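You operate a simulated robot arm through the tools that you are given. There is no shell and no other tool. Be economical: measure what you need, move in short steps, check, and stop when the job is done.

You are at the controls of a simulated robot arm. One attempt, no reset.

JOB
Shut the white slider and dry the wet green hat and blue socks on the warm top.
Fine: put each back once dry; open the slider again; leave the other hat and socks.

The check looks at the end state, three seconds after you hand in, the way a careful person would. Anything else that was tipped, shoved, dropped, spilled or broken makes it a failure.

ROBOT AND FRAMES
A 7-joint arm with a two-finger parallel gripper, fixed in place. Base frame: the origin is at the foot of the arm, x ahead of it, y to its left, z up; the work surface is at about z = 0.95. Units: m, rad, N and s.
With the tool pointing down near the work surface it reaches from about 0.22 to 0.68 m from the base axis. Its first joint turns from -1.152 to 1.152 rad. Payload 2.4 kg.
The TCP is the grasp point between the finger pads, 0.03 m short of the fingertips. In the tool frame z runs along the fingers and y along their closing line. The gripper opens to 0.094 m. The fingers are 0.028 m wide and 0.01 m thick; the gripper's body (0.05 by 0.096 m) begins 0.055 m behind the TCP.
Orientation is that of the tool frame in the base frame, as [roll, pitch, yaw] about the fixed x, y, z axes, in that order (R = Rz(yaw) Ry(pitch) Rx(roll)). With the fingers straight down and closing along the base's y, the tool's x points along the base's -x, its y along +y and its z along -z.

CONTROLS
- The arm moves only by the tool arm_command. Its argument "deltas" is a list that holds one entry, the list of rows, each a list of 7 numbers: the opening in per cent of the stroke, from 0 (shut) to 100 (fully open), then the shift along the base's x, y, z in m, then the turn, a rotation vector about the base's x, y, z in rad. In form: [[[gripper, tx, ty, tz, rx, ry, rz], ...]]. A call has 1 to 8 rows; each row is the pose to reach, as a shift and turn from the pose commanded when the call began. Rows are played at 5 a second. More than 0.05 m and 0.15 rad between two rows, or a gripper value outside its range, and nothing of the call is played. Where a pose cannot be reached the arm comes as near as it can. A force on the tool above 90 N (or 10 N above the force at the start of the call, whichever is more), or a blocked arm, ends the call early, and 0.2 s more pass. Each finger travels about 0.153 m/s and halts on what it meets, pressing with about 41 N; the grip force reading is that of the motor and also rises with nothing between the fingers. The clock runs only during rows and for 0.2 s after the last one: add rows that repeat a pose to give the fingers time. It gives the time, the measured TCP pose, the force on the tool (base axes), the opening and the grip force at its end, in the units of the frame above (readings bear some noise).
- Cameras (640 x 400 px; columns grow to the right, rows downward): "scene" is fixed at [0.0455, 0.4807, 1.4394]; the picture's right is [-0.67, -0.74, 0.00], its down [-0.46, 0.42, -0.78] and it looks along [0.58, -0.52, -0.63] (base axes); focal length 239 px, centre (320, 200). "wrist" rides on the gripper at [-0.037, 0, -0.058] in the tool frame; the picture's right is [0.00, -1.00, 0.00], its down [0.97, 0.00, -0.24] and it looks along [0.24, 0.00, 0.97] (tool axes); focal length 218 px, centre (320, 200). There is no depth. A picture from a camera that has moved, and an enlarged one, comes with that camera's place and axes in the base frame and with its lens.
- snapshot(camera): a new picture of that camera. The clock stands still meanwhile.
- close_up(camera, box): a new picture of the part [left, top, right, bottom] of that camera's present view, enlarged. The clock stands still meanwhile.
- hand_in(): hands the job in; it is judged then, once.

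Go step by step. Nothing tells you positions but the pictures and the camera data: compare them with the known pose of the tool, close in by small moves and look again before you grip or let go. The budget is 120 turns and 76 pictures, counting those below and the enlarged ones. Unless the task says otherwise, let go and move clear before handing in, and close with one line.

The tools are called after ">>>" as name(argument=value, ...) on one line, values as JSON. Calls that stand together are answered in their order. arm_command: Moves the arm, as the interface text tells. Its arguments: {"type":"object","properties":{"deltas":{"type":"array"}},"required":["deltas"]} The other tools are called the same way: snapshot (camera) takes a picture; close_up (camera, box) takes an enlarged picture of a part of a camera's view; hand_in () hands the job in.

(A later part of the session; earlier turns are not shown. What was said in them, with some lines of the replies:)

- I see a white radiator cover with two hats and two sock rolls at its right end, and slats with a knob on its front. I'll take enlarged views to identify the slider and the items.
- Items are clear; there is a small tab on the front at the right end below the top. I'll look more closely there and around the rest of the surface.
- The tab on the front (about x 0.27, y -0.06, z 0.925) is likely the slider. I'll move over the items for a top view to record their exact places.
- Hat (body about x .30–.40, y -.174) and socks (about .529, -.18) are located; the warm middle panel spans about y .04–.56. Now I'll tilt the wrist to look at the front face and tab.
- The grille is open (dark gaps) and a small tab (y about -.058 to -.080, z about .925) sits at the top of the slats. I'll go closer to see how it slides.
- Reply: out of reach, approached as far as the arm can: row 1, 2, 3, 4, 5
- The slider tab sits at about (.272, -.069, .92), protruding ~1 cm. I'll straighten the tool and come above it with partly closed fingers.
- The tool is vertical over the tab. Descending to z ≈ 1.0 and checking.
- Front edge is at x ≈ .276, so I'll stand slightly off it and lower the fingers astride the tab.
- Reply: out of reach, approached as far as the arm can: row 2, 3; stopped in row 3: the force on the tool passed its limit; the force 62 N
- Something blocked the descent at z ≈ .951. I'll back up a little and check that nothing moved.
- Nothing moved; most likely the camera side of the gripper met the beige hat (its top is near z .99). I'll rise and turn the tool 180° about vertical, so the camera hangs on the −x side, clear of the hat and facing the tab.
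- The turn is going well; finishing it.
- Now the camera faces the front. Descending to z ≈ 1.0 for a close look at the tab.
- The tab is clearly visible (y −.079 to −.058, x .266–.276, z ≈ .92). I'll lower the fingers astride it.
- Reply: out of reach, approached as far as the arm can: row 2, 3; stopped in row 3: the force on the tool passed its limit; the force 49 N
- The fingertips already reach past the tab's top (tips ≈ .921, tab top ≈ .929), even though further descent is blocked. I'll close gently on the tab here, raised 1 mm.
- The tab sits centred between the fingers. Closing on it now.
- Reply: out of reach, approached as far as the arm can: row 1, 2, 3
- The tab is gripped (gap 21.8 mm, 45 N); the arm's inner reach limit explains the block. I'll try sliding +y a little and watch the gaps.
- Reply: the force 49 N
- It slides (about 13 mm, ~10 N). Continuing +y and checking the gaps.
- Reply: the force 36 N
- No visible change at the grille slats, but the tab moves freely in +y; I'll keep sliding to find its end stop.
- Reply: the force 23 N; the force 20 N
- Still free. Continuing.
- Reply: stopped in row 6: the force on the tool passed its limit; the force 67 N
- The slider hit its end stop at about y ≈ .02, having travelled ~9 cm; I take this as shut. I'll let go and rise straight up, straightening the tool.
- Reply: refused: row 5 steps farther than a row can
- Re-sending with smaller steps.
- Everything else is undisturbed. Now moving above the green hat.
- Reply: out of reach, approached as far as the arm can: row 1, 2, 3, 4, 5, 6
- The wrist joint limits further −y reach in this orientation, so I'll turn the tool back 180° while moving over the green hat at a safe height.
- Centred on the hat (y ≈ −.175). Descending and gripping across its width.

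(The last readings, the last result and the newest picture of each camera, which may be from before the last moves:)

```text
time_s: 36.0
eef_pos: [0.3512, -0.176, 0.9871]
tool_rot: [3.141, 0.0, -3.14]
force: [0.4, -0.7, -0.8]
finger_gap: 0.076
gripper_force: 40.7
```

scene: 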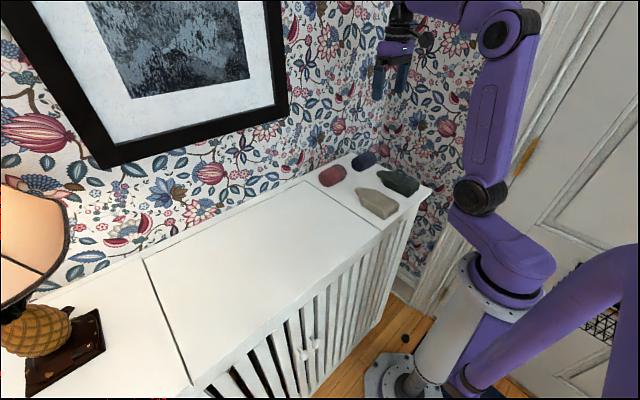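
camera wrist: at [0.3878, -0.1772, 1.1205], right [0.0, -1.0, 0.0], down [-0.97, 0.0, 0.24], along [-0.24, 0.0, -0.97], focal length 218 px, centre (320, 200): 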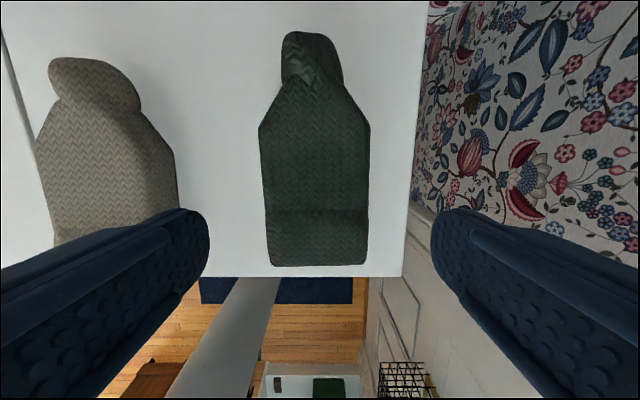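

Gripped at gap 76 mm. Lifting.

>>> arm_command(deltas=[[[55, 0, 0, 0.02, 0, 0, 0], [55, 0, 0, 0.05, 0, 0, 0], [55, 0, 0, 0.08, 0, 0, 0], [55, 0, 0, 0.11, 0, 0, 0]]])

>>> snapshot(camera="wrist")

```text
time_s: 37.0
eef_pos: [0.3508, -0.1753, 1.0974]
tool_rot: [-3.14, 0.001, -3.142]
force: [-0.2, -0.5, -0.3]
finger_gap: 0.0516
gripper_force: 0.0
```

```text
33 pictures are left
camera wrist: at [0.3884, -0.1743, 1.1562], right [0.0, -1.0, 0.0], down [-0.97, 0.0, 0.24], along [-0.24, 0.0, -0.97], focal length 218 px, centre (320, 200)
```

wrist: 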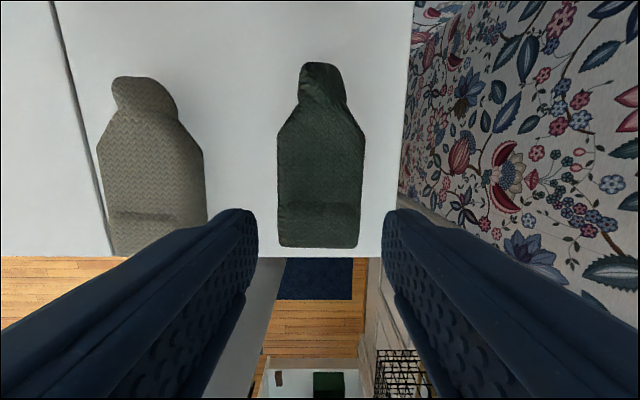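

The hat slipped out and stayed in place. I'll re-grip lower, with the fingertips almost at the surface.

>>> arm_command(deltas=[[[100, -0.002, 0.001, 0, 0, 0, 0], [100, -0.002, 0.001, -0.04, 0, 0, 0], [100, -0.002, 0.001, -0.08, 0, 0, 0], [100, -0.002, 0.001, -0.11, 0, 0, 0], [100, -0.002, 0.001, -0.115, 0, 0, 0], [100, -0.002, 0.001, -0.1155, 0, 0, 0]]])

>>> arm_command(deltas=[[[80, 0, 0, 0, 0, 0, 0], [60, 0, 0, 0, 0, 0, 0], [45, 0, 0, 0, 0, 0, 0], [30, 0, 0, 0, 0, 0, 0], [30, 0, 0, 0, 0, 0, 0]]])

>>> snapshot(camera="wrist")

```text
time_s: 38.4
eef_pos: [0.3482, -0.1734, 0.9806]
tool_rot: [3.141, 0.0, -3.139]
force: [-0.2, 0.3, -0.2]
finger_gap: 0.0944
gripper_force: 0.0
```

```text
time_s: 39.6
eef_pos: [0.3485, -0.1733, 0.9816]
tool_rot: [-3.14, -0.002, -3.14]
force: [-0.5, -0.3, -0.3]
finger_gap: 0.0759
gripper_force: 40.9
```

```text
32 pictures are left
camera wrist: at [0.3859, -0.1734, 1.0405], right [0.0, -1.0, 0.0], down [-0.97, 0.0, 0.24], along [-0.24, 0.0, -0.97], focal length 218 px, centre (320, 200)
```

wrist: 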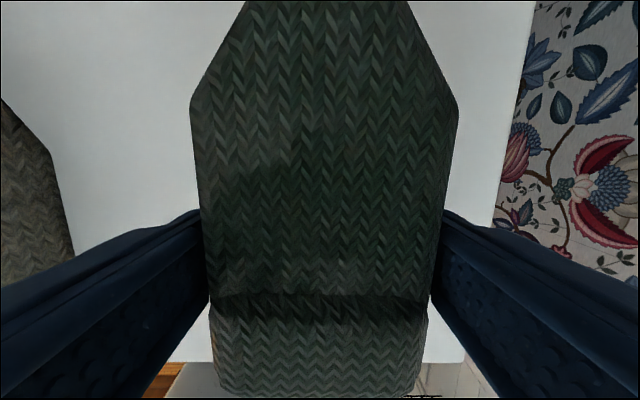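

Firm contact on both sides. Lifting slowly.

>>> arm_command(deltas=[[[30, 0, 0, 0.005, 0, 0, 0], [30, 0, 0, 0.01, 0, 0, 0], [30, 0, 0, 0.018, 0, 0, 0], [30, 0, 0, 0.03, 0, 0, 0]]])

```text
time_s: 40.6
eef_pos: [0.348, -0.173, 1.0125]
tool_rot: [-3.139, 0.001, -3.141]
force: [0.6, 0.7, -1.6]
finger_gap: 0.076
gripper_force: 41.2
```

Held. Raising and carrying it toward the warm middle panel.

>>> arm_command(deltas=[[[30, 0, 0, 0.025, 0, 0, 0], [30, 0, 0, 0.05, 0, 0, 0], [30, 0, 0.01, 0.08, 0, 0, 0], [30, 0.005, 0.035, 0.085, 0, 0, 0], [30, 0.01, 0.065, 0.085, 0, 0, 0], [30, 0.015, 0.1, 0.085, 0, 0, 0], [30, 0.02, 0.135, 0.085, 0, 0, 0], [30, 0.025, 0.17, 0.085, 0, 0, 0]]])

>>> arm_command(deltas=[[[30, 0.005, 0.035, 0, 0, 0, 0], [30, 0.01, 0.07, 0, 0, 0, 0], [30, 0.015, 0.105, 0, 0, 0, 0], [30, 0.015, 0.14, 0, 0, 0, 0], [30, 0.015, 0.17, 0, 0, 0, 0], [30, 0.015, 0.19, 0, 0, 0, 0], [30, 0.015, 0.19, 0, 0, 0, 0]]])

>>> snapshot(camera="scene")

```text
time_s: 42.4
eef_pos: [0.3734, -0.0037, 1.0961]
tool_rot: [3.141, 0.003, -3.139]
force: [-0.1, 0.4, -0.1]
finger_gap: 0.0758
gripper_force: 41.2
```

```text
time_s: 44.0
eef_pos: [0.3886, 0.1867, 1.096]
tool_rot: [3.141, 0.001, -3.139]
force: [0.4, -0.6, -0.3]
finger_gap: 0.0758
gripper_force: 41.0
```

```text
31 pictures are left
```

scene: 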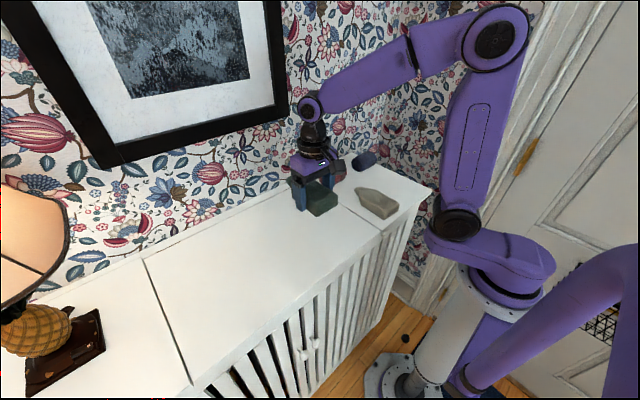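

The hat is held over the warm panel. Lowering it to the surface and releasing.

>>> arm_command(deltas=[[[30, 0, 0, -0.04, 0, 0, 0], [30, 0, 0, -0.075, 0, 0, 0], [30, 0, 0, -0.1, 0, 0, 0], [30, 0, 0, -0.11, 0, 0, 0], [30, 0, 0, -0.1135, 0, 0, 0], [30, 0, 0, -0.1135, 0, 0, 0]]])

>>> arm_command(deltas=[[[85, 0, 0, 0, 0, 0, 0], [100, 0, 0, 0, 0, 0, 0], [100, 0, 0, 0, 0, 0, 0], [100, 0, 0, 0.03, 0, 0, 0], [100, 0, 0, 0.07, 0, 0, 0], [100, 0, 0, 0.11, 0, 0, 0]]])

>>> snapshot(camera="wrist")

```text
time_s: 45.4
eef_pos: [0.3875, 0.1864, 0.9826]
tool_rot: [-3.141, -0.002, -3.14]
force: [0.2, -0.2, -1.0]
finger_gap: 0.0755
gripper_force: 41.4
```

```text
time_s: 46.8
eef_pos: [0.3889, 0.1839, 1.0936]
tool_rot: [3.141, 0.0, -3.141]
force: [0.3, 0.8, 0.4]
finger_gap: 0.094
gripper_force: 0.0
```

```text
30 pictures are left
camera wrist: at [0.4255, 0.1844, 1.1527], right [0.0, -1.0, 0.0], down [-0.97, 0.0, 0.24], along [-0.24, 0.0, -0.97], focal length 218 px, centre (320, 200)
```

wrist: 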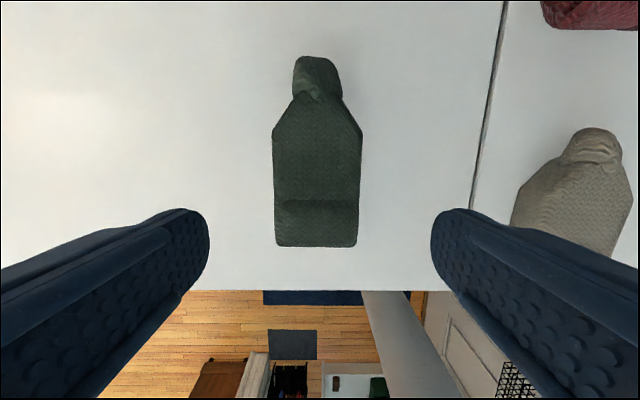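

The hat rests on the warm panel. Now going to the blue socks at about (.529, −.18), turning 90° so the fingers close along x.

>>> arm_command(deltas=[[[100, 0.012, -0.03, 0.01, 0, 0, 0.131], [100, 0.024, -0.06, 0.02, 0, 0, 0.262], [100, 0.036, -0.091, 0.03, 0, 0, 0.393], [100, 0.047, -0.121, 0.03, 0, 0, 0.524], [100, 0.059, -0.151, 0.03, 0, 0, 0.654], [100, 0.07, -0.182, 0.03, 0, 0, 0.785]]])

>>> arm_command(deltas=[[[100, 0.012, -0.03, 0, 0, 0, 0.131], [100, 0.024, -0.06, 0, 0, 0, 0.262], [100, 0.036, -0.091, 0, 0, 0, 0.393], [100, 0.047, -0.121, 0, 0, 0, 0.524], [100, 0.059, -0.151, 0, 0, 0, 0.654], [100, 0.07, -0.182, 0, 0, 0, 0.786], [100, 0.07, -0.182, 0, 0, 0, 0.786]]])

>>> snapshot(camera="wrist")

```text
time_s: 48.2
eef_pos: [0.4595, 0.0038, 1.1249]
tool_rot: [3.14, 0.002, -2.351]
force: [0.0, 0.1, 0.4]
finger_gap: 0.0937
gripper_force: 0.0
```

```text
time_s: 49.8
eef_pos: [0.5275, -0.1776, 1.1243]
tool_rot: [3.141, 0.0, -1.566]
force: [0.6, -0.7, -0.1]
finger_gap: 0.0939
gripper_force: 0.1
```

```text
29 pictures are left
camera wrist: at [0.5276, -0.1393, 1.1826], right [1.0, 0.0, 0.0], down [0.0, -0.97, 0.24], along [0.0, -0.24, -0.97], focal length 218 px, centre (320, 200)
```

wrist: 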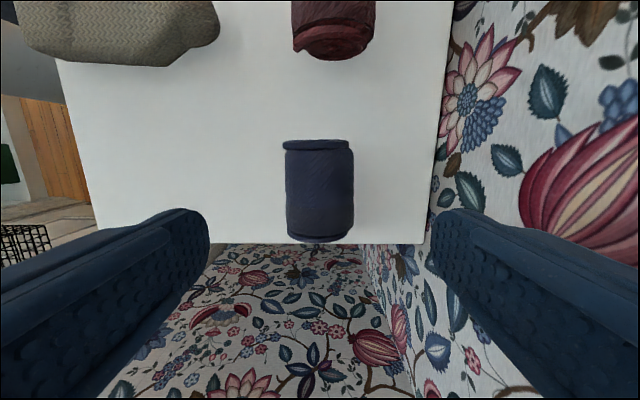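

Socks are centred under the gripper (x ≈ .527, y ≈ −.182). Descending and gripping.

>>> arm_command(deltas=[[[100, 0, -0.004, -0.04, 0, 0, -0.005], [100, 0, -0.004, -0.08, 0, 0, -0.005], [100, 0, -0.004, -0.12, 0, 0, -0.005], [100, 0, -0.004, -0.142, 0, 0, -0.005], [100, 0, -0.004, -0.142, 0, 0, -0.005]]])

>>> arm_command(deltas=[[[80, 0, 0, 0, 0, 0, 0], [60, 0, 0, 0, 0, 0, 0], [45, 0, 0, 0, 0, 0, 0], [30, 0, 0, 0, 0, 0, 0], [30, 0, 0, 0, 0, 0, 0]]])

>>> snapshot(camera="wrist")

```text
time_s: 51.0
eef_pos: [0.5259, -0.1813, 0.9801]
tool_rot: [-3.141, -0.001, -1.573]
force: [-5.3, 1.9, 30.3]
finger_gap: 0.0942
gripper_force: 0.0
```

```text
time_s: 52.2
eef_pos: [0.5269, -0.1821, 0.9802]
tool_rot: [-3.139, 0.001, -1.574]
force: [-8.0, -4.7, 40.3]
finger_gap: 0.0679
gripper_force: 40.9
```

```text
28 pictures are left
camera wrist: at [0.5264, -0.1444, 1.0389], right [1.0, 0.0, 0.0], down [0.0, -0.97, 0.24], along [0.0, -0.24, -0.97], focal length 218 px, centre (320, 200)
```

wrist: 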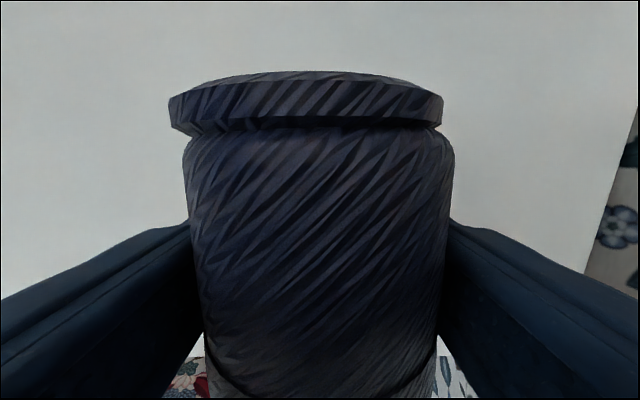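

Gripped at 68 mm (tips lightly on the surface). Lifting slowly, then carrying to the panel.

>>> arm_command(deltas=[[[30, 0, 0, 0.006, 0, 0, 0], [30, 0, 0, 0.015, 0, 0, 0], [30, 0, 0, 0.04, 0, 0, 0], [30, 0, 0, 0.075, 0, 0, 0], [30, 0, 0, 0.11, 0, 0, 0], [30, 0, 0.01, 0.13, 0, 0, 0], [30, 0, 0.03, 0.135, 0, 0, 0], [30, -0.005, 0.06, 0.135, 0, 0, 0]]])

>>> arm_command(deltas=[[[30, -0.005, 0.035, 0, 0, 0, 0], [30, -0.01, 0.075, 0, 0, 0, 0], [30, -0.015, 0.115, 0, 0, 0, 0], [30, -0.02, 0.155, 0, 0, 0, 0], [30, -0.025, 0.195, 0, 0, 0, 0], [30, -0.03, 0.235, 0, 0, 0, 0], [30, -0.035, 0.275, 0, 0, 0, 0], [30, -0.04, 0.3, 0, 0, 0, 0]]])

>>> arm_command(deltas=[[[30, -0.01, 0.04, 0, 0, 0, 0], [30, -0.02, 0.08, 0, 0, 0, 0], [30, -0.025, 0.12, 0, 0, 0, 0], [30, -0.03, 0.15, 0, 0, 0, 0], [30, -0.03, 0.15, 0, 0, 0, 0]]])

>>> snapshot(camera="scene")

```text
time_s: 54.0
eef_pos: [0.5212, -0.1225, 1.1178]
tool_rot: [3.139, 0.0, -1.575]
force: [0.3, -0.6, -1.3]
finger_gap: 0.0674
gripper_force: 41.2
```

```text
time_s: 55.8
eef_pos: [0.4836, 0.1799, 1.1178]
tool_rot: [-3.141, 0.0, -1.573]
force: [-0.5, -0.8, -0.2]
finger_gap: 0.0675
gripper_force: 40.9
```

```text
time_s: 57.0
eef_pos: [0.4534, 0.3271, 1.1176]
tool_rot: [-3.141, 0.001, -1.574]
force: [0.5, -0.4, -0.4]
finger_gap: 0.0674
gripper_force: 41.5
```

```text
27 pictures are left
```

scene: 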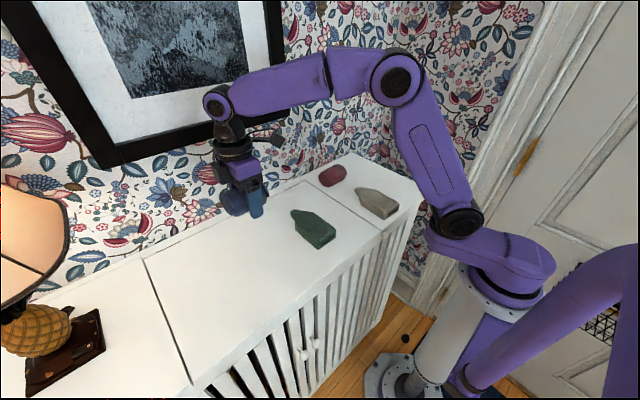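

The green hat is already visibly lighter, so the slider is shut and drying works. Lowering the socks onto the panel and releasing.

>>> arm_command(deltas=[[[30, 0, 0, -0.045, 0, 0, 0], [30, 0, 0, -0.085, 0, 0, 0], [30, 0, 0, -0.115, 0, 0, 0], [30, 0, 0, -0.13, 0, 0, 0], [30, 0, 0, -0.1355, 0, 0, 0], [30, 0, 0, -0.1355, 0, 0, 0]]])

>>> arm_command(deltas=[[[85, 0, 0, 0, 0, 0, 0], [100, 0, 0, 0, 0, 0, 0], [100, 0, 0, 0, 0, 0, 0], [100, 0, 0, 0.04, 0, 0, 0], [100, 0, 0, 0.08, 0, 0, 0], [100, 0, 0, 0.12, 0, 0, 0], [100, 0, 0, 0.16, 0, 0, 0], [100, 0, 0, 0.16, 0, 0, 0]]])

>>> close_up(camera="scene", box=[200, 150, 420, 290])

>>> snapshot(camera="wrist")

```text
time_s: 58.4
eef_pos: [0.4535, 0.3296, 0.9813]
tool_rot: [-3.14, -0.001, -1.575]
force: [0.6, -0.4, -0.7]
finger_gap: 0.0675
gripper_force: 40.7
```

```text
time_s: 60.2
eef_pos: [0.4524, 0.3282, 1.142]
tool_rot: [3.141, -0.002, -1.572]
force: [-0.3, 0.0, -0.4]
finger_gap: 0.0939
gripper_force: 0.2
```

```text
2.86 times, centred on (310, 220) of scene
camera zoom: at [0.0455, 0.4807, 1.4394], right [-0.67, -0.74, 0.0], down [-0.46, 0.42, -0.78], along [0.58, -0.52, -0.63], focal length 684 px, centre (349, 143)
```

zoom: 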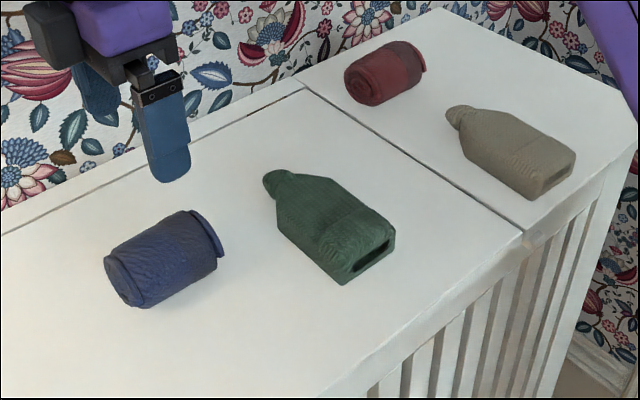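

```text
25 pictures are left
camera wrist: at [0.4532, 0.3667, 1.2004], right [1.0, 0.0, 0.0], down [0.0, -0.97, 0.24], along [0.0, -0.24, -0.97], focal length 218 px, centre (320, 200)
```

wrist: 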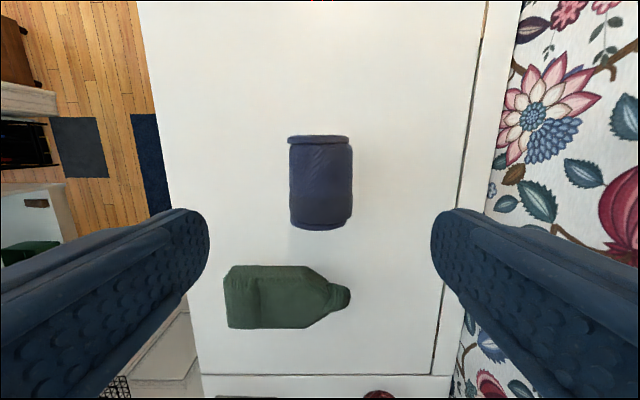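

Both are drying. I'll reposition over the hat (turning back −90°) and look again.

>>> arm_command(deltas=[[[100, -0.005, -0.012, 0, 0, 0, -0.131], [100, -0.01, -0.024, 0, 0, 0, -0.262], [100, -0.016, -0.036, 0, 0, 0, -0.393], [100, -0.021, -0.048, 0, 0, 0, -0.524], [100, -0.026, -0.06, 0, 0, 0, -0.654], [100, -0.032, -0.072, 0, 0, 0, -0.785]]])

>>> arm_command(deltas=[[[100, -0.005, -0.012, 0, 0, 0, -0.131], [100, -0.01, -0.024, 0, 0, 0, -0.262], [100, -0.016, -0.036, 0, 0, 0, -0.393], [100, -0.021, -0.048, 0, 0, 0, -0.524], [100, -0.026, -0.06, 0, 0, 0, -0.654], [100, -0.034, -0.072, 0, 0, 0, -0.785], [100, -0.034, -0.072, -0.03, 0, 0, -0.785], [100, -0.034, -0.072, -0.03, 0, 0, -0.785]]])

>>> arm_command(deltas=[[[100, 0, 0, 0, 0, 0, 0], [100, 0, 0, 0, 0, 0, 0], [100, 0, 0, 0, 0, 0, 0], [100, 0, 0, 0, 0, 0, 0], [100, 0, 0, 0, 0, 0, 0], [100, 0, 0, 0, 0, 0, 0], [100, 0, 0, 0, 0, 0, 0], [100, 0, 0, 0, 0, 0, 0]]])

>>> close_up(camera="scene", box=[200, 150, 420, 290])

>>> snapshot(camera="wrist")

```text
time_s: 61.6
eef_pos: [0.4218, 0.2546, 1.1408]
tool_rot: [3.142, 0.0, -2.36]
force: [-0.3, 0.5, 0.0]
finger_gap: 0.0939
gripper_force: 0.1
```

```text
time_s: 63.4
eef_pos: [0.3872, 0.183, 1.1103]
tool_rot: [-3.141, 0.0, 3.136]
force: [0.8, 0.7, 0.2]
finger_gap: 0.094
gripper_force: 0.2
```

```text
time_s: 65.2
eef_pos: [0.3885, 0.1851, 1.1107]
tool_rot: [3.141, 0.0, 3.14]
force: [0.7, -0.6, 0.0]
finger_gap: 0.0941
gripper_force: 0.0
```

```text
2.86 times, centred on (310, 220) of scene
camera zoom: at [0.0455, 0.4807, 1.4394], right [-0.67, -0.74, 0.0], down [-0.46, 0.42, -0.78], along [0.58, -0.52, -0.63], focal length 684 px, centre (349, 143)
```

zoom: 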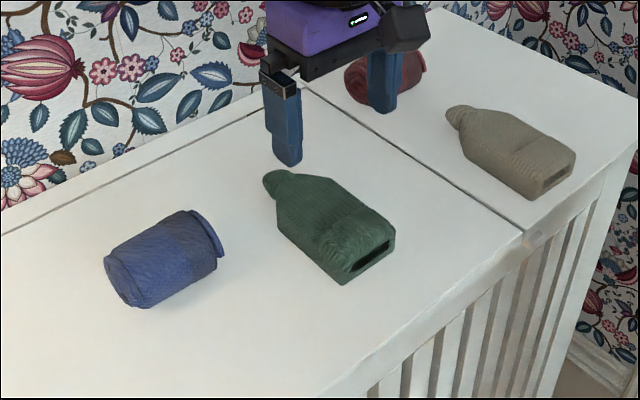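

```text
23 pictures are left
camera wrist: at [0.4252, 0.1844, 1.1694], right [0.0, -1.0, 0.0], down [-0.97, 0.0, 0.24], along [-0.24, 0.0, -0.97], focal length 218 px, centre (320, 200)
```

wrist: 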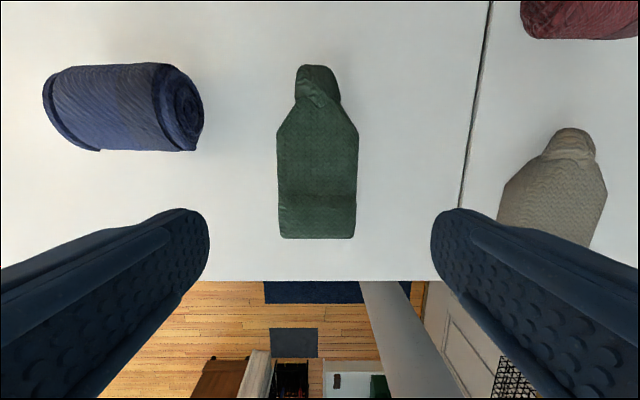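

Both keep lightening; I'll wait several more seconds and compare.

>>> arm_command(deltas=[[[100, 0, 0, 0, 0, 0, 0], [100, 0, 0, 0, 0, 0, 0], [100, 0, 0, 0, 0, 0, 0], [100, 0, 0, 0, 0, 0, 0], [100, 0, 0, 0, 0, 0, 0], [100, 0, 0, 0, 0, 0, 0], [100, 0, 0, 0, 0, 0, 0], [100, 0, 0, 0, 0, 0, 0]]])

>>> arm_command(deltas=[[[100, 0, 0, 0, 0, 0, 0], [100, 0, 0, 0, 0, 0, 0], [100, 0, 0, 0, 0, 0, 0], [100, 0, 0, 0, 0, 0, 0], [100, 0, 0, 0, 0, 0, 0], [100, 0, 0, 0, 0, 0, 0], [100, 0, 0, 0, 0, 0, 0], [100, 0, 0, 0, 0, 0, 0]]])

>>> arm_command(deltas=[[[100, 0, 0, 0, 0, 0, 0], [100, 0, 0, 0, 0, 0, 0], [100, 0, 0, 0, 0, 0, 0], [100, 0, 0, 0, 0, 0, 0], [100, 0, 0, 0, 0, 0, 0], [100, 0, 0, 0, 0, 0, 0], [100, 0, 0, 0, 0, 0, 0], [100, 0, 0, 0, 0, 0, 0]]])

>>> arm_command(deltas=[[[100, 0, 0, 0, 0, 0, 0], [100, 0, 0, 0, 0, 0, 0], [100, 0, 0, 0, 0, 0, 0], [100, 0, 0, 0, 0, 0, 0], [100, 0, 0, 0, 0, 0, 0], [100, 0, 0, 0, 0, 0, 0], [100, 0, 0, 0, 0, 0, 0], [100, 0, 0, 0, 0, 0, 0]]])

>>> arm_command(deltas=[[[100, 0, 0, 0, 0, 0, 0], [100, 0, 0, 0, 0, 0, 0], [100, 0, 0, 0, 0, 0, 0], [100, 0, 0, 0, 0, 0, 0], [100, 0, 0, 0, 0, 0, 0], [100, 0, 0, 0, 0, 0, 0], [100, 0, 0, 0, 0, 0, 0], [100, 0, 0, 0, 0, 0, 0]]])

>>> close_up(camera="scene", box=[200, 150, 420, 290])

```text
time_s: 67.0
eef_pos: [0.387, 0.1845, 1.1103]
tool_rot: [-3.141, 0.0, 3.139]
force: [0.4, -0.2, 0.2]
finger_gap: 0.094
gripper_force: 0.0
```

```text
time_s: 68.8
eef_pos: [0.3882, 0.1837, 1.1101]
tool_rot: [3.141, 0.001, 3.14]
force: [-0.5, 0.7, 0.1]
finger_gap: 0.094
gripper_force: 0.2
```

```text
time_s: 70.6
eef_pos: [0.3887, 0.184, 1.1107]
tool_rot: [-3.141, 0.0, 3.141]
force: [0.0, 0.0, -0.4]
finger_gap: 0.0943
gripper_force: 0.1
```

```text
time_s: 72.4
eef_pos: [0.3877, 0.1833, 1.1109]
tool_rot: [-3.141, 0.0, 3.141]
force: [-0.4, -0.2, 0.4]
finger_gap: 0.0938
gripper_force: 0.1
```

```text
time_s: 74.2
eef_pos: [0.3886, 0.1843, 1.1097]
tool_rot: [-3.141, 0.0, 3.139]
force: [0.1, -0.1, 0.3]
finger_gap: 0.0941
gripper_force: 0.1
```

```text
2.86 times, centred on (310, 220) of scene
camera zoom: at [0.0455, 0.4807, 1.4394], right [-0.67, -0.74, 0.0], down [-0.46, 0.42, -0.78], along [0.58, -0.52, -0.63], focal length 684 px, centre (349, 143)
```

zoom: 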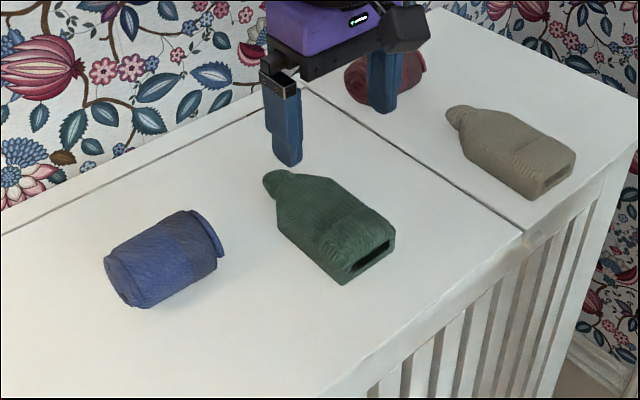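

Colours no longer change: both dry. Gripping the hat to return it.

>>> arm_command(deltas=[[[100, 0, 0.0015, -0.04, 0, 0, 0], [100, 0, 0.0015, -0.08, 0, 0, 0], [100, 0, 0.0015, -0.115, 0, 0, 0], [100, 0, 0.0015, -0.1285, 0, 0, 0], [100, 0, 0.0015, -0.1285, 0, 0, 0]]])

>>> arm_command(deltas=[[[80, 0, 0, 0, 0, 0, 0], [60, 0, 0, 0, 0, 0, 0], [45, 0, 0, 0, 0, 0, 0], [30, 0, 0, 0, 0, 0, 0], [30, 0, 0, 0, 0, 0, 0]]])

>>> arm_command(deltas=[[[30, 0, 0, 0.005, 0, 0, 0], [30, 0, 0, 0.01, 0, 0, 0], [30, 0, 0, 0.03, 0, 0, 0], [30, 0, 0, 0.06, 0, 0, 0], [30, 0, 0, 0.09, 0, 0, 0], [30, 0, 0, 0.115, 0, 0, 0]]])

```text
time_s: 75.4
eef_pos: [0.3884, 0.1859, 0.9838]
tool_rot: [-3.141, -0.001, 3.14]
force: [0.1, 0.3, 0.9]
finger_gap: 0.0939
gripper_force: 0.1
```

```text
time_s: 76.6
eef_pos: [0.389, 0.186, 0.9831]
tool_rot: [3.141, 0.002, 3.142]
force: [-0.9, 0.6, -0.3]
finger_gap: 0.0759
gripper_force: 40.9
```

```text
time_s: 78.0
eef_pos: [0.3854, 0.1866, 1.0981]
tool_rot: [3.141, -0.001, 3.14]
force: [0.4, 0.3, -0.8]
finger_gap: 0.0756
gripper_force: 41.5
```

Held. Carrying it back.

>>> arm_command(deltas=[[[30, -0.002, -0.02, 0, 0, 0, 0], [30, -0.005, -0.05, 0, 0, 0, 0], [30, -0.01, -0.085, 0, 0, 0, 0], [30, -0.015, -0.12, 0, 0, 0, 0], [30, -0.018, -0.155, 0, 0, 0, 0], [30, -0.02, -0.18, 0, 0, 0, 0]]])

>>> arm_command(deltas=[[[30, -0.003, -0.035, 0, 0, 0, 0], [30, -0.006, -0.07, 0, 0, 0, 0], [30, -0.009, -0.105, 0, 0, 0, 0], [30, -0.012, -0.14, 0, 0, 0, 0], [30, -0.015, -0.165, 0, 0, 0, 0], [30, -0.0185, -0.1795, 0, 0, 0, 0], [30, -0.0185, -0.1795, 0, 0, 0, 0]]])

>>> snapshot(camera="scene")

```text
time_s: 79.4
eef_pos: [0.3655, 0.005, 1.0975]
tool_rot: [-3.141, 0.001, 3.14]
force: [0.8, -0.2, -0.2]
finger_gap: 0.0757
gripper_force: 41.4
```

```text
time_s: 81.0
eef_pos: [0.3482, -0.1749, 1.0966]
tool_rot: [-3.141, -0.001, 3.139]
force: [-0.4, -0.2, -1.0]
finger_gap: 0.0758
gripper_force: 40.7
```

```text
21 pictures are left
```

scene: 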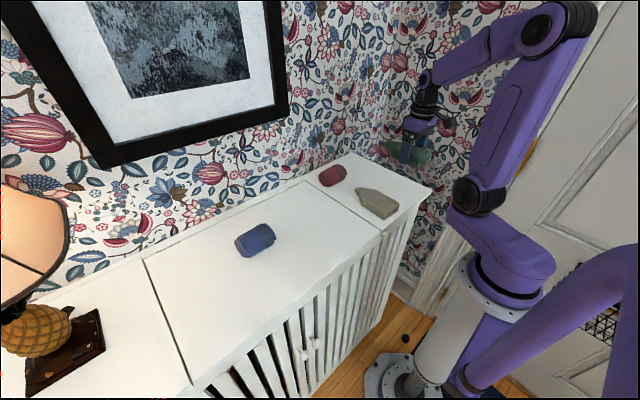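

Lowering the hat at its old place and releasing.

>>> arm_command(deltas=[[[30, 0, 0.001, -0.04, 0, 0, 0], [30, 0, 0.001, -0.075, 0, 0, 0], [30, 0, 0.001, -0.1, 0, 0, 0], [30, 0, 0.001, -0.11, 0, 0, 0], [30, 0, 0.001, -0.1135, 0, 0, 0], [30, 0, 0.001, -0.1135, 0, 0, 0]]])

>>> arm_command(deltas=[[[85, 0, 0, 0, 0, 0, 0], [100, 0, 0, 0, 0, 0, 0], [100, 0, 0, 0, 0, 0, 0], [100, 0, 0, 0.04, 0, 0, 0], [100, 0, 0, 0.08, 0, 0, 0], [100, 0, 0, 0.12, 0, 0, 0], [100, 0, 0, 0.14, 0, 0, 0]]])

>>> snapshot(camera="wrist")

```text
time_s: 82.4
eef_pos: [0.3487, -0.1731, 0.9838]
tool_rot: [-3.142, -0.001, 3.14]
force: [-0.8, -0.3, -1.1]
finger_gap: 0.0755
gripper_force: 41.2
```

```text
time_s: 84.0
eef_pos: [0.3469, -0.173, 1.124]
tool_rot: [-3.141, 0.001, 3.14]
force: [-0.1, -0.3, -0.2]
finger_gap: 0.094
gripper_force: 0.1
```

```text
20 pictures are left
camera wrist: at [0.3843, -0.1731, 1.1833], right [0.0, -1.0, 0.0], down [-0.97, 0.0, 0.24], along [-0.24, 0.0, -0.97], focal length 218 px, centre (320, 200)
```

wrist: 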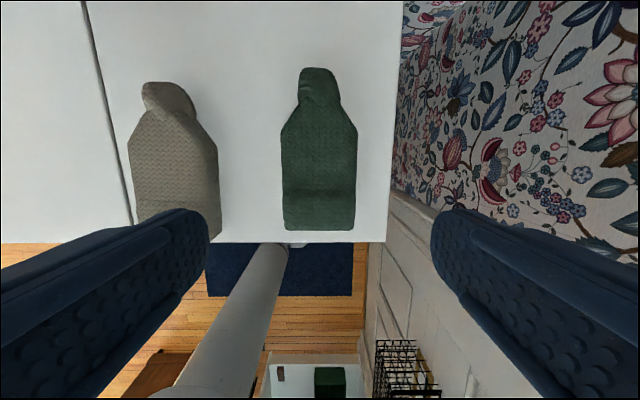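

The hat is back. Going to the socks on the panel, turning +90°.

>>> arm_command(deltas=[[[100, 0.007, 0.036, 0, 0, 0, 0.112], [100, 0.015, 0.072, 0, 0, 0, 0.224], [100, 0.022, 0.108, 0, 0, 0, 0.337], [100, 0.03, 0.144, 0, 0, 0, 0.449], [100, 0.037, 0.179, 0, 0, 0, 0.561], [100, 0.045, 0.215, 0, 0, 0, 0.673], [100, 0.053, 0.251, 0, 0, 0, 0.785]]])

>>> arm_command(deltas=[[[100, 0.007, 0.036, 0, 0, 0, 0.112], [100, 0.015, 0.072, 0, 0, 0, 0.224], [100, 0.022, 0.108, 0, 0, 0, 0.337], [100, 0.03, 0.144, 0, 0, 0, 0.449], [100, 0.037, 0.179, 0, 0, 0, 0.561], [100, 0.045, 0.215, 0, 0, 0, 0.673], [100, 0.053, 0.251, 0, 0, 0, 0.785], [100, 0.053, 0.251, 0, 0, 0, 0.785]]])

>>> snapshot(camera="wrist")

```text
time_s: 85.6
eef_pos: [0.4003, 0.0753, 1.1242]
tool_rot: [-3.141, 0.001, -2.358]
force: [-1.2, -0.4, -0.6]
finger_gap: 0.0939
gripper_force: 0.0
```

```text
time_s: 87.4
eef_pos: [0.4551, 0.328, 1.1232]
tool_rot: [3.14, 0.001, -1.572]
force: [0.6, 0.6, -1.0]
finger_gap: 0.0942
gripper_force: 0.1
```

```text
19 pictures are left
camera wrist: at [0.4546, 0.3659, 1.1823], right [1.0, 0.0, 0.0], down [0.0, -0.97, 0.24], along [0.0, -0.24, -0.97], focal length 218 px, centre (320, 200)
```

wrist: 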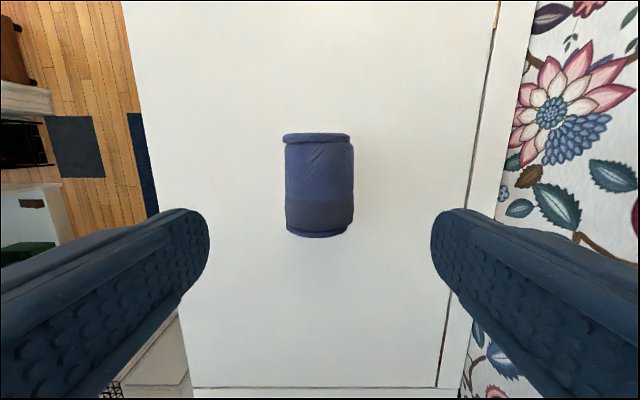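

Aligned on the socks. Descending, gripping, lifting.

>>> arm_command(deltas=[[[100, 0, 0, -0.04, 0, 0, 0], [100, 0, 0, -0.08, 0, 0, 0], [100, 0, 0, -0.12, 0, 0, 0], [100, 0, 0, -0.1405, 0, 0, 0], [100, 0, 0, -0.1405, 0, 0, 0]]])

>>> arm_command(deltas=[[[80, 0, 0, 0, 0, 0, 0], [60, 0, 0, 0, 0, 0, 0], [45, 0, 0, 0, 0, 0, 0], [30, 0, 0, 0, 0, 0, 0], [30, 0, 0, 0, 0, 0, 0]]])

>>> arm_command(deltas=[[[30, 0, 0, 0.005, 0, 0, 0], [30, 0, 0, 0.01, 0, 0, 0], [30, 0, 0, 0.03, 0, 0, 0], [30, 0, 0, 0.06, 0, 0, 0], [30, 0, 0, 0.09, 0, 0, 0], [30, 0, 0, 0.12, 0, 0, 0], [30, 0, 0, 0.135, 0, 0, 0]]])

```text
time_s: 88.6
eef_pos: [0.4564, 0.3292, 0.9841]
tool_rot: [-3.141, -0.001, -1.574]
force: [1.2, -0.1, 0.5]
finger_gap: 0.0938
gripper_force: 0.1
```

```text
time_s: 89.8
eef_pos: [0.455, 0.3297, 0.9841]
tool_rot: [3.141, 0.0, -1.575]
force: [-0.4, -1.1, -0.2]
finger_gap: 0.0675
gripper_force: 41.0
```

```text
time_s: 91.4
eef_pos: [0.4533, 0.3296, 1.1182]
tool_rot: [3.141, 0.0, -1.573]
force: [0.1, 0.3, 0.1]
finger_gap: 0.0675
gripper_force: 41.1
```

Held. Carrying back to (.5265, −.1817).

>>> arm_command(deltas=[[[30, 0.004, -0.025, 0, 0, 0, 0], [30, 0.009, -0.06, 0, 0, 0, 0], [30, 0.014, -0.1, 0, 0, 0, 0], [30, 0.02, -0.14, 0, 0, 0, 0], [30, 0.026, -0.18, 0, 0, 0, 0], [30, 0.032, -0.22, 0, 0, 0, 0], [30, 0.038, -0.26, 0, 0, 0, 0]]])

>>> arm_command(deltas=[[[30, 0.005, -0.04, 0, 0, 0, 0], [30, 0.01, -0.08, 0, 0, 0, 0], [30, 0.015, -0.12, 0, 0, 0, 0], [30, 0.02, -0.16, 0, 0, 0, 0], [30, 0.026, -0.2, 0, 0, 0, 0], [30, 0.031, -0.23, 0, 0, 0, 0], [30, 0.034, -0.251, 0, 0, 0, 0], [30, 0.034, -0.251, 0, 0, 0, 0]]])

```text
time_s: 93.0
eef_pos: [0.4915, 0.0679, 1.1167]
tool_rot: [3.141, 0.0, -1.574]
force: [0.7, 0.9, -1.1]
finger_gap: 0.0674
gripper_force: 41.5
```

```text
time_s: 94.8
eef_pos: [0.5255, -0.182, 1.1197]
tool_rot: [-3.141, -0.001, -1.575]
force: [-1.2, 0.1, -0.5]
finger_gap: 0.0675
gripper_force: 40.8
```

>>> arm_command(deltas=[[[30, 0.001, 0, -0.045, 0, 0, 0], [30, 0.001, 0, -0.085, 0, 0, 0], [30, 0.001, 0, -0.115, 0, 0, 0], [30, 0.001, 0, -0.128, 0, 0, 0], [30, 0.001, 0, -0.1345, 0, 0, 0], [30, 0.001, 0, -0.1345, 0, 0, 0]]])

>>> arm_command(deltas=[[[85, 0, 0, 0, 0, 0, 0], [100, 0, 0, 0, 0, 0, 0], [100, 0, 0, 0, 0, 0, 0], [100, 0, 0, 0.04, 0, 0, 0], [100, 0, 0, 0.08, 0, 0, 0], [100, 0, 0, 0.12, 0, 0, 0], [100, 0, 0, 0.16, 0, 0, 0]]])

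>>> close_up(camera="scene", box=[300, 140, 440, 228])

>>> snapshot(camera="wrist")

```text
time_s: 96.2
eef_pos: [0.5272, -0.1818, 0.9834]
tool_rot: [3.14, 0.0, -1.574]
force: [-3.1, 0.8, 8.2]
finger_gap: 0.0675
gripper_force: 41.1
```

```text
time_s: 97.8
eef_pos: [0.5264, -0.183, 1.142]
tool_rot: [3.141, -0.002, -1.574]
force: [0.4, 1.0, -0.5]
finger_gap: 0.0939
gripper_force: 0.1
```

```text
4.55 times, centred on (370, 184) of scene
camera zoom: at [0.0455, 0.4807, 1.4394], right [-0.67, -0.74, 0.0], down [-0.46, 0.42, -0.78], along [0.58, -0.52, -0.63], focal length 1087 px, centre (93, 273)
```

zoom: 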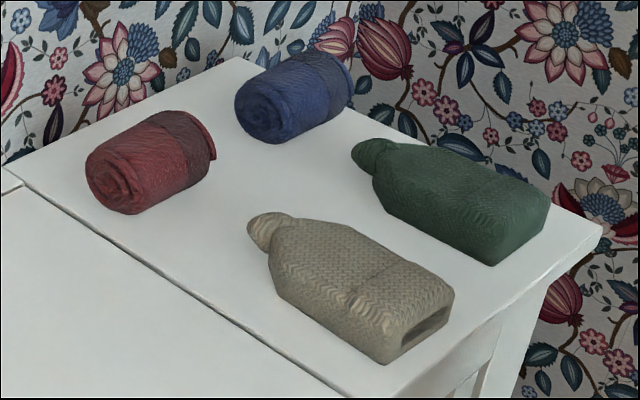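

```text
17 pictures are left
camera wrist: at [0.5271, -0.1457, 1.2016], right [1.0, 0.0, 0.0], down [0.0, -0.97, 0.24], along [0.0, -0.24, -0.97], focal length 218 px, centre (320, 200)
```

wrist: 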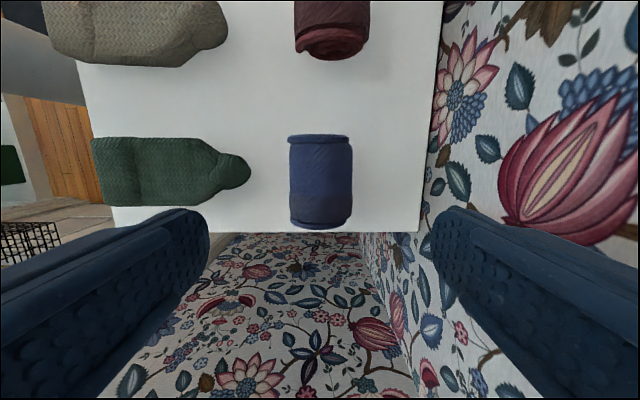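

Both dry items are back where they started. Now to reopen the slider: moving to above the tab (y ≈ .02) with the camera turned to face it.

>>> arm_command(deltas=[[[100, -0.022, 0.017, 0, 0, 0, 0.131], [100, -0.043, 0.034, 0, 0, 0, 0.262], [100, -0.065, 0.051, 0, 0, 0, 0.393], [90, -0.087, 0.068, 0, 0, 0, 0.524], [80, -0.109, 0.085, 0, 0, 0, 0.655], [70, -0.131, 0.102, 0, 0, 0, 0.787]]])

>>> arm_command(deltas=[[[60, -0.022, 0.017, 0, 0, 0, 0.131], [50, -0.043, 0.034, 0, 0, 0, 0.262], [50, -0.065, 0.051, 0, 0, 0, 0.393], [50, -0.087, 0.068, 0, 0, 0, 0.524], [50, -0.109, 0.085, 0, 0, 0, 0.655], [50, -0.134, 0.102, 0, 0, 0, 0.787], [50, -0.134, 0.102, 0, 0, 0, 0.787]]])

```text
time_s: 99.2
eef_pos: [0.3956, -0.0805, 1.1457]
tool_rot: [3.141, 0.001, -0.783]
force: [0.4, -0.3, 0.4]
finger_gap: 0.066
gripper_force: 0.0
```

```text
time_s: 100.8
eef_pos: [0.2643, 0.0237, 1.1434]
tool_rot: [3.14, 0.0, 0.001]
force: [0.2, -0.4, 0.7]
finger_gap: 0.0474
gripper_force: 0.0
```

>>> arm_command(deltas=[[[50, -0.004, -0.002, -0.04, 0, 0, 0], [50, -0.004, -0.002, -0.08, 0, 0, 0], [50, -0.004, -0.002, -0.12, 0, 0, 0], [50, -0.004, -0.002, -0.145, 0, 0, 0], [50, -0.004, -0.002, -0.145, 0, 0, 0]]])

>>> snapshot(camera="wrist")

```text
time_s: 102.0
eef_pos: [0.2581, 0.0198, 0.9993]
tool_rot: [3.142, 0.0, 0.0]
force: [0.1, -0.3, 0.6]
finger_gap: 0.0473
gripper_force: 0.1
```

```text
16 pictures are left
camera wrist: at [0.2218, 0.0208, 1.0573], right [0.0, 1.0, 0.0], down [0.97, 0.0, 0.24], along [0.24, 0.0, -0.97], focal length 218 px, centre (320, 200)
```

wrist: 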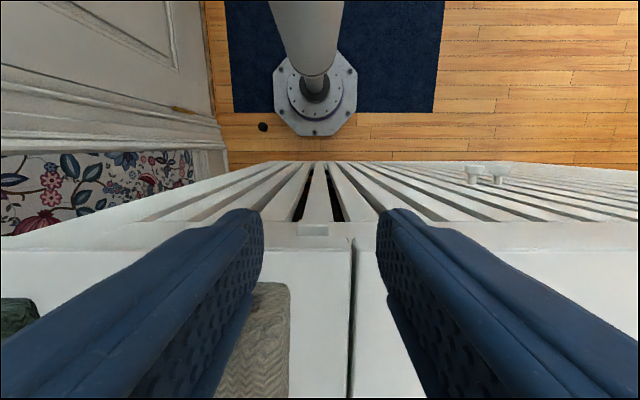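

Tab centre at y ≈ .016. Lowering astride it and gripping as before.

>>> arm_command(deltas=[[[50, 0.002, -0.003, -0.02, 0, 0, 0], [50, 0.002, -0.003, -0.038, 0, 0, 0], [50, 0.002, -0.003, -0.046, 0, 0, 0], [40, 0.002, -0.003, -0.046, 0, 0, 0], [30, 0.002, -0.003, -0.046, 0, 0, 0], [20, 0.002, -0.003, -0.046, 0, 0, 0], [12, 0.002, -0.003, -0.046, 0, 0, 0], [12, 0.002, -0.003, -0.046, 0, 0, 0]]])

>>> close_up(camera="wrist", box=[220, 140, 420, 300])

```text
time_s: 103.8
eef_pos: [0.2615, 0.0162, 0.9516]
tool_rot: [3.138, 0.002, -0.001]
force: [4.6, -15.2, -3.9]
finger_gap: 0.0218
gripper_force: 45.6
```

```text
2.50 times, centred on (320, 220) of wrist
camera zoom: at [0.2242, 0.0167, 1.0113], right [0.0, 1.0, 0.0], down [0.97, 0.0, 0.24], along [0.24, 0.0, -0.97], focal length 546 px, centre (320, 150)
```

zoom: 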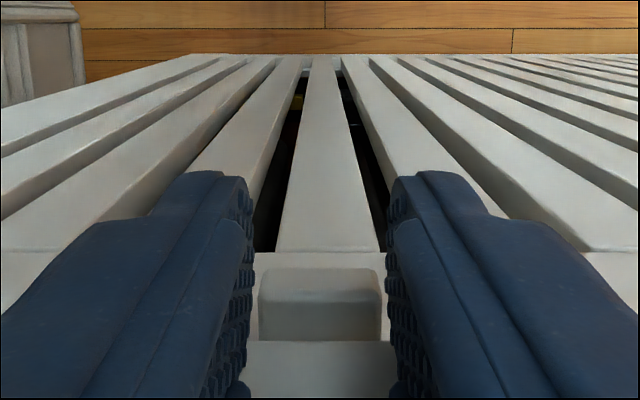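

Gripped (21.8 mm). Sliding −y back toward the original position.

>>> arm_command(deltas=[[[12, 0, -0.006, 0.001, 0, 0, 0], [12, 0, -0.012, 0.001, 0, 0, 0], [12, 0, -0.018, 0.001, 0, 0, 0], [12, 0, -0.024, 0.001, 0, 0, 0], [12, 0, -0.03, 0.001, 0, 0, 0], [12, 0, -0.036, 0.001, 0, 0, 0], [12, 0, -0.042, 0.001, 0, 0, 0], [12, 0, -0.042, 0.001, 0, 0, 0]]])

>>> arm_command(deltas=[[[12, 0, -0.006, 0, 0, 0, 0], [12, 0, -0.012, 0, 0, 0, 0], [12, 0, -0.018, 0, 0, 0, 0], [12, 0, -0.024, 0, 0, 0, 0], [12, 0, -0.03, 0, 0, 0, 0], [12, 0, -0.036, 0, 0, 0, 0], [12, 0, -0.043, 0, 0, 0, 0], [12, 0, -0.043, 0, 0, 0, 0]]])

```text
time_s: 105.6
eef_pos: [0.2609, -0.025, 0.9533]
tool_rot: [-3.141, -0.001, 0.001]
force: [0.1, -1.1, -20.0]
finger_gap: 0.0216
gripper_force: 45.2
```

```text
time_s: 107.4
eef_pos: [0.261, -0.0673, 0.9535]
tool_rot: [3.14, 0.006, 0.0]
force: [-14.5, 1.0, 1.9]
finger_gap: 0.0218
gripper_force: 45.1
```

Near the original spot; nudging a few mm more to find whether it is the open end.

>>> arm_command(deltas=[[[12, 0, -0.002, 0, 0, 0, 0], [12, 0, -0.004, 0, 0, 0, 0], [12, 0, -0.004, 0, 0, 0, 0]]])

>>> close_up(camera="wrist", box=[220, 140, 420, 300])

```text
time_s: 108.2
eef_pos: [0.2606, -0.0703, 0.9528]
tool_rot: [3.139, 0.006, 0.004]
force: [-35.6, 47.2, 16.6]
finger_gap: 0.0215
gripper_force: 44.8
out of reach, approached as far as the arm can: row 2, 3
```

```text
2.50 times, centred on (320, 220) of wrist
camera zoom: at [0.2247, -0.0687, 1.0128], right [0.0, 1.0, 0.0], down [0.97, 0.0, 0.23], along [0.23, 0.0, -0.97], focal length 546 px, centre (320, 150)
```

zoom: 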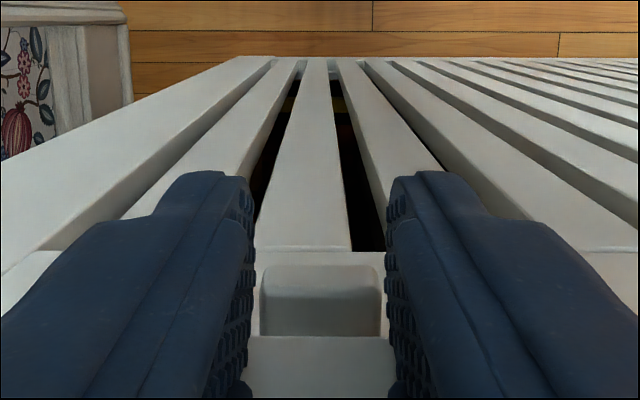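

Firm stop at y ≈ −.069: that is the open end, matching the start. Easing off, releasing and rising clear.

>>> arm_command(deltas=[[[12, 0, 0.003, 0, 0, 0, 0], [30, 0, 0.003, 0, 0, 0, 0], [50, 0, 0.003, 0, 0, 0, 0], [50, 0, 0.003, 0.02, 0, 0, 0], [50, 0, 0.003, 0.06, 0, 0, 0], [50, 0, 0.003, 0.1, 0, 0, 0], [50, 0, 0.003, 0.14, 0, 0, 0], [50, 0, 0.003, 0.18, 0, 0, 0]]])

>>> snapshot(camera="scene")

>>> close_up(camera="scene", box=[300, 140, 440, 228])

>>> snapshot(camera="wrist")

```text
time_s: 110.0
eef_pos: [0.2619, -0.0676, 1.1361]
tool_rot: [3.14, 0.0, 0.0]
force: [0.9, -0.1, 0.2]
finger_gap: 0.0467
gripper_force: 0.1
```

```text
13 pictures are left
```

scene: 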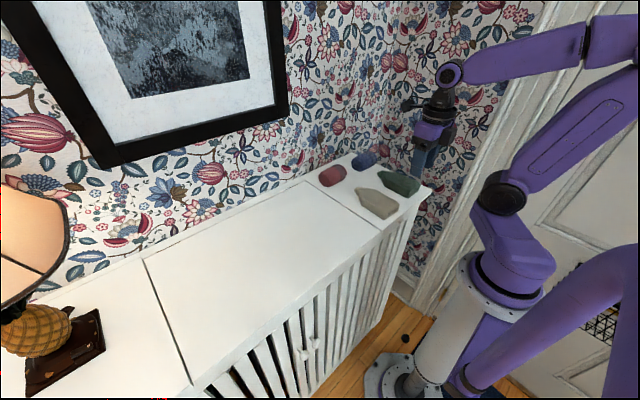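

```text
4.55 times, centred on (370, 184) of scene
camera zoom: at [0.0455, 0.4807, 1.4394], right [-0.67, -0.74, 0.0], down [-0.46, 0.42, -0.78], along [0.58, -0.52, -0.63], focal length 1087 px, centre (93, 273)
```

zoom: 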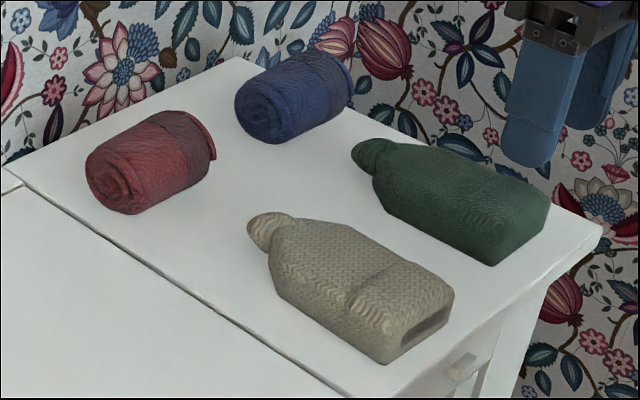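

```text
11 pictures are left
camera wrist: at [0.2252, -0.0667, 1.1953], right [0.0, 1.0, 0.0], down [0.97, 0.0, 0.24], along [0.24, 0.0, -0.97], focal length 218 px, centre (320, 200)
```

wrist: 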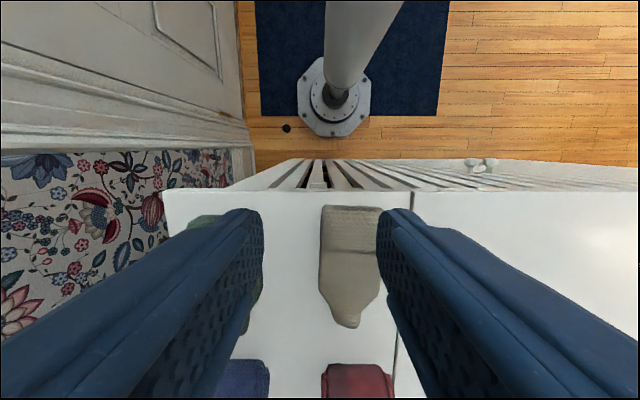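

Everything is in place; one last enlarged check of the green hat's end and the slider tab.

>>> close_up(camera="scene", box=[370, 165, 440, 225])

```text
6.67 times, centred on (405, 195) of scene
camera zoom: at [0.0455, 0.4807, 1.4394], right [-0.67, -0.74, 0.0], down [-0.46, 0.42, -0.78], along [0.58, -0.52, -0.63], focal length 1595 px, centre (-247, 233)
```

zoom: 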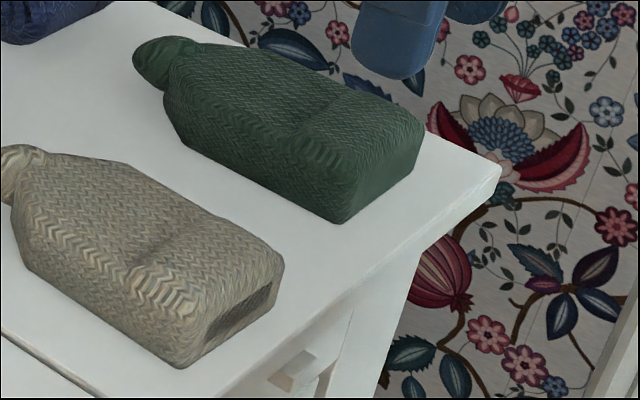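

The slider is open at its original stop, the hat and socks are dry and back in place, and the arm is clear. Handing in.

>>> hand_in()

```text
The job is handed in.
```

The green hat and blue socks look dry and are back in their places, the slider is open again at its starting stop, and I left the other hat and socks alone.
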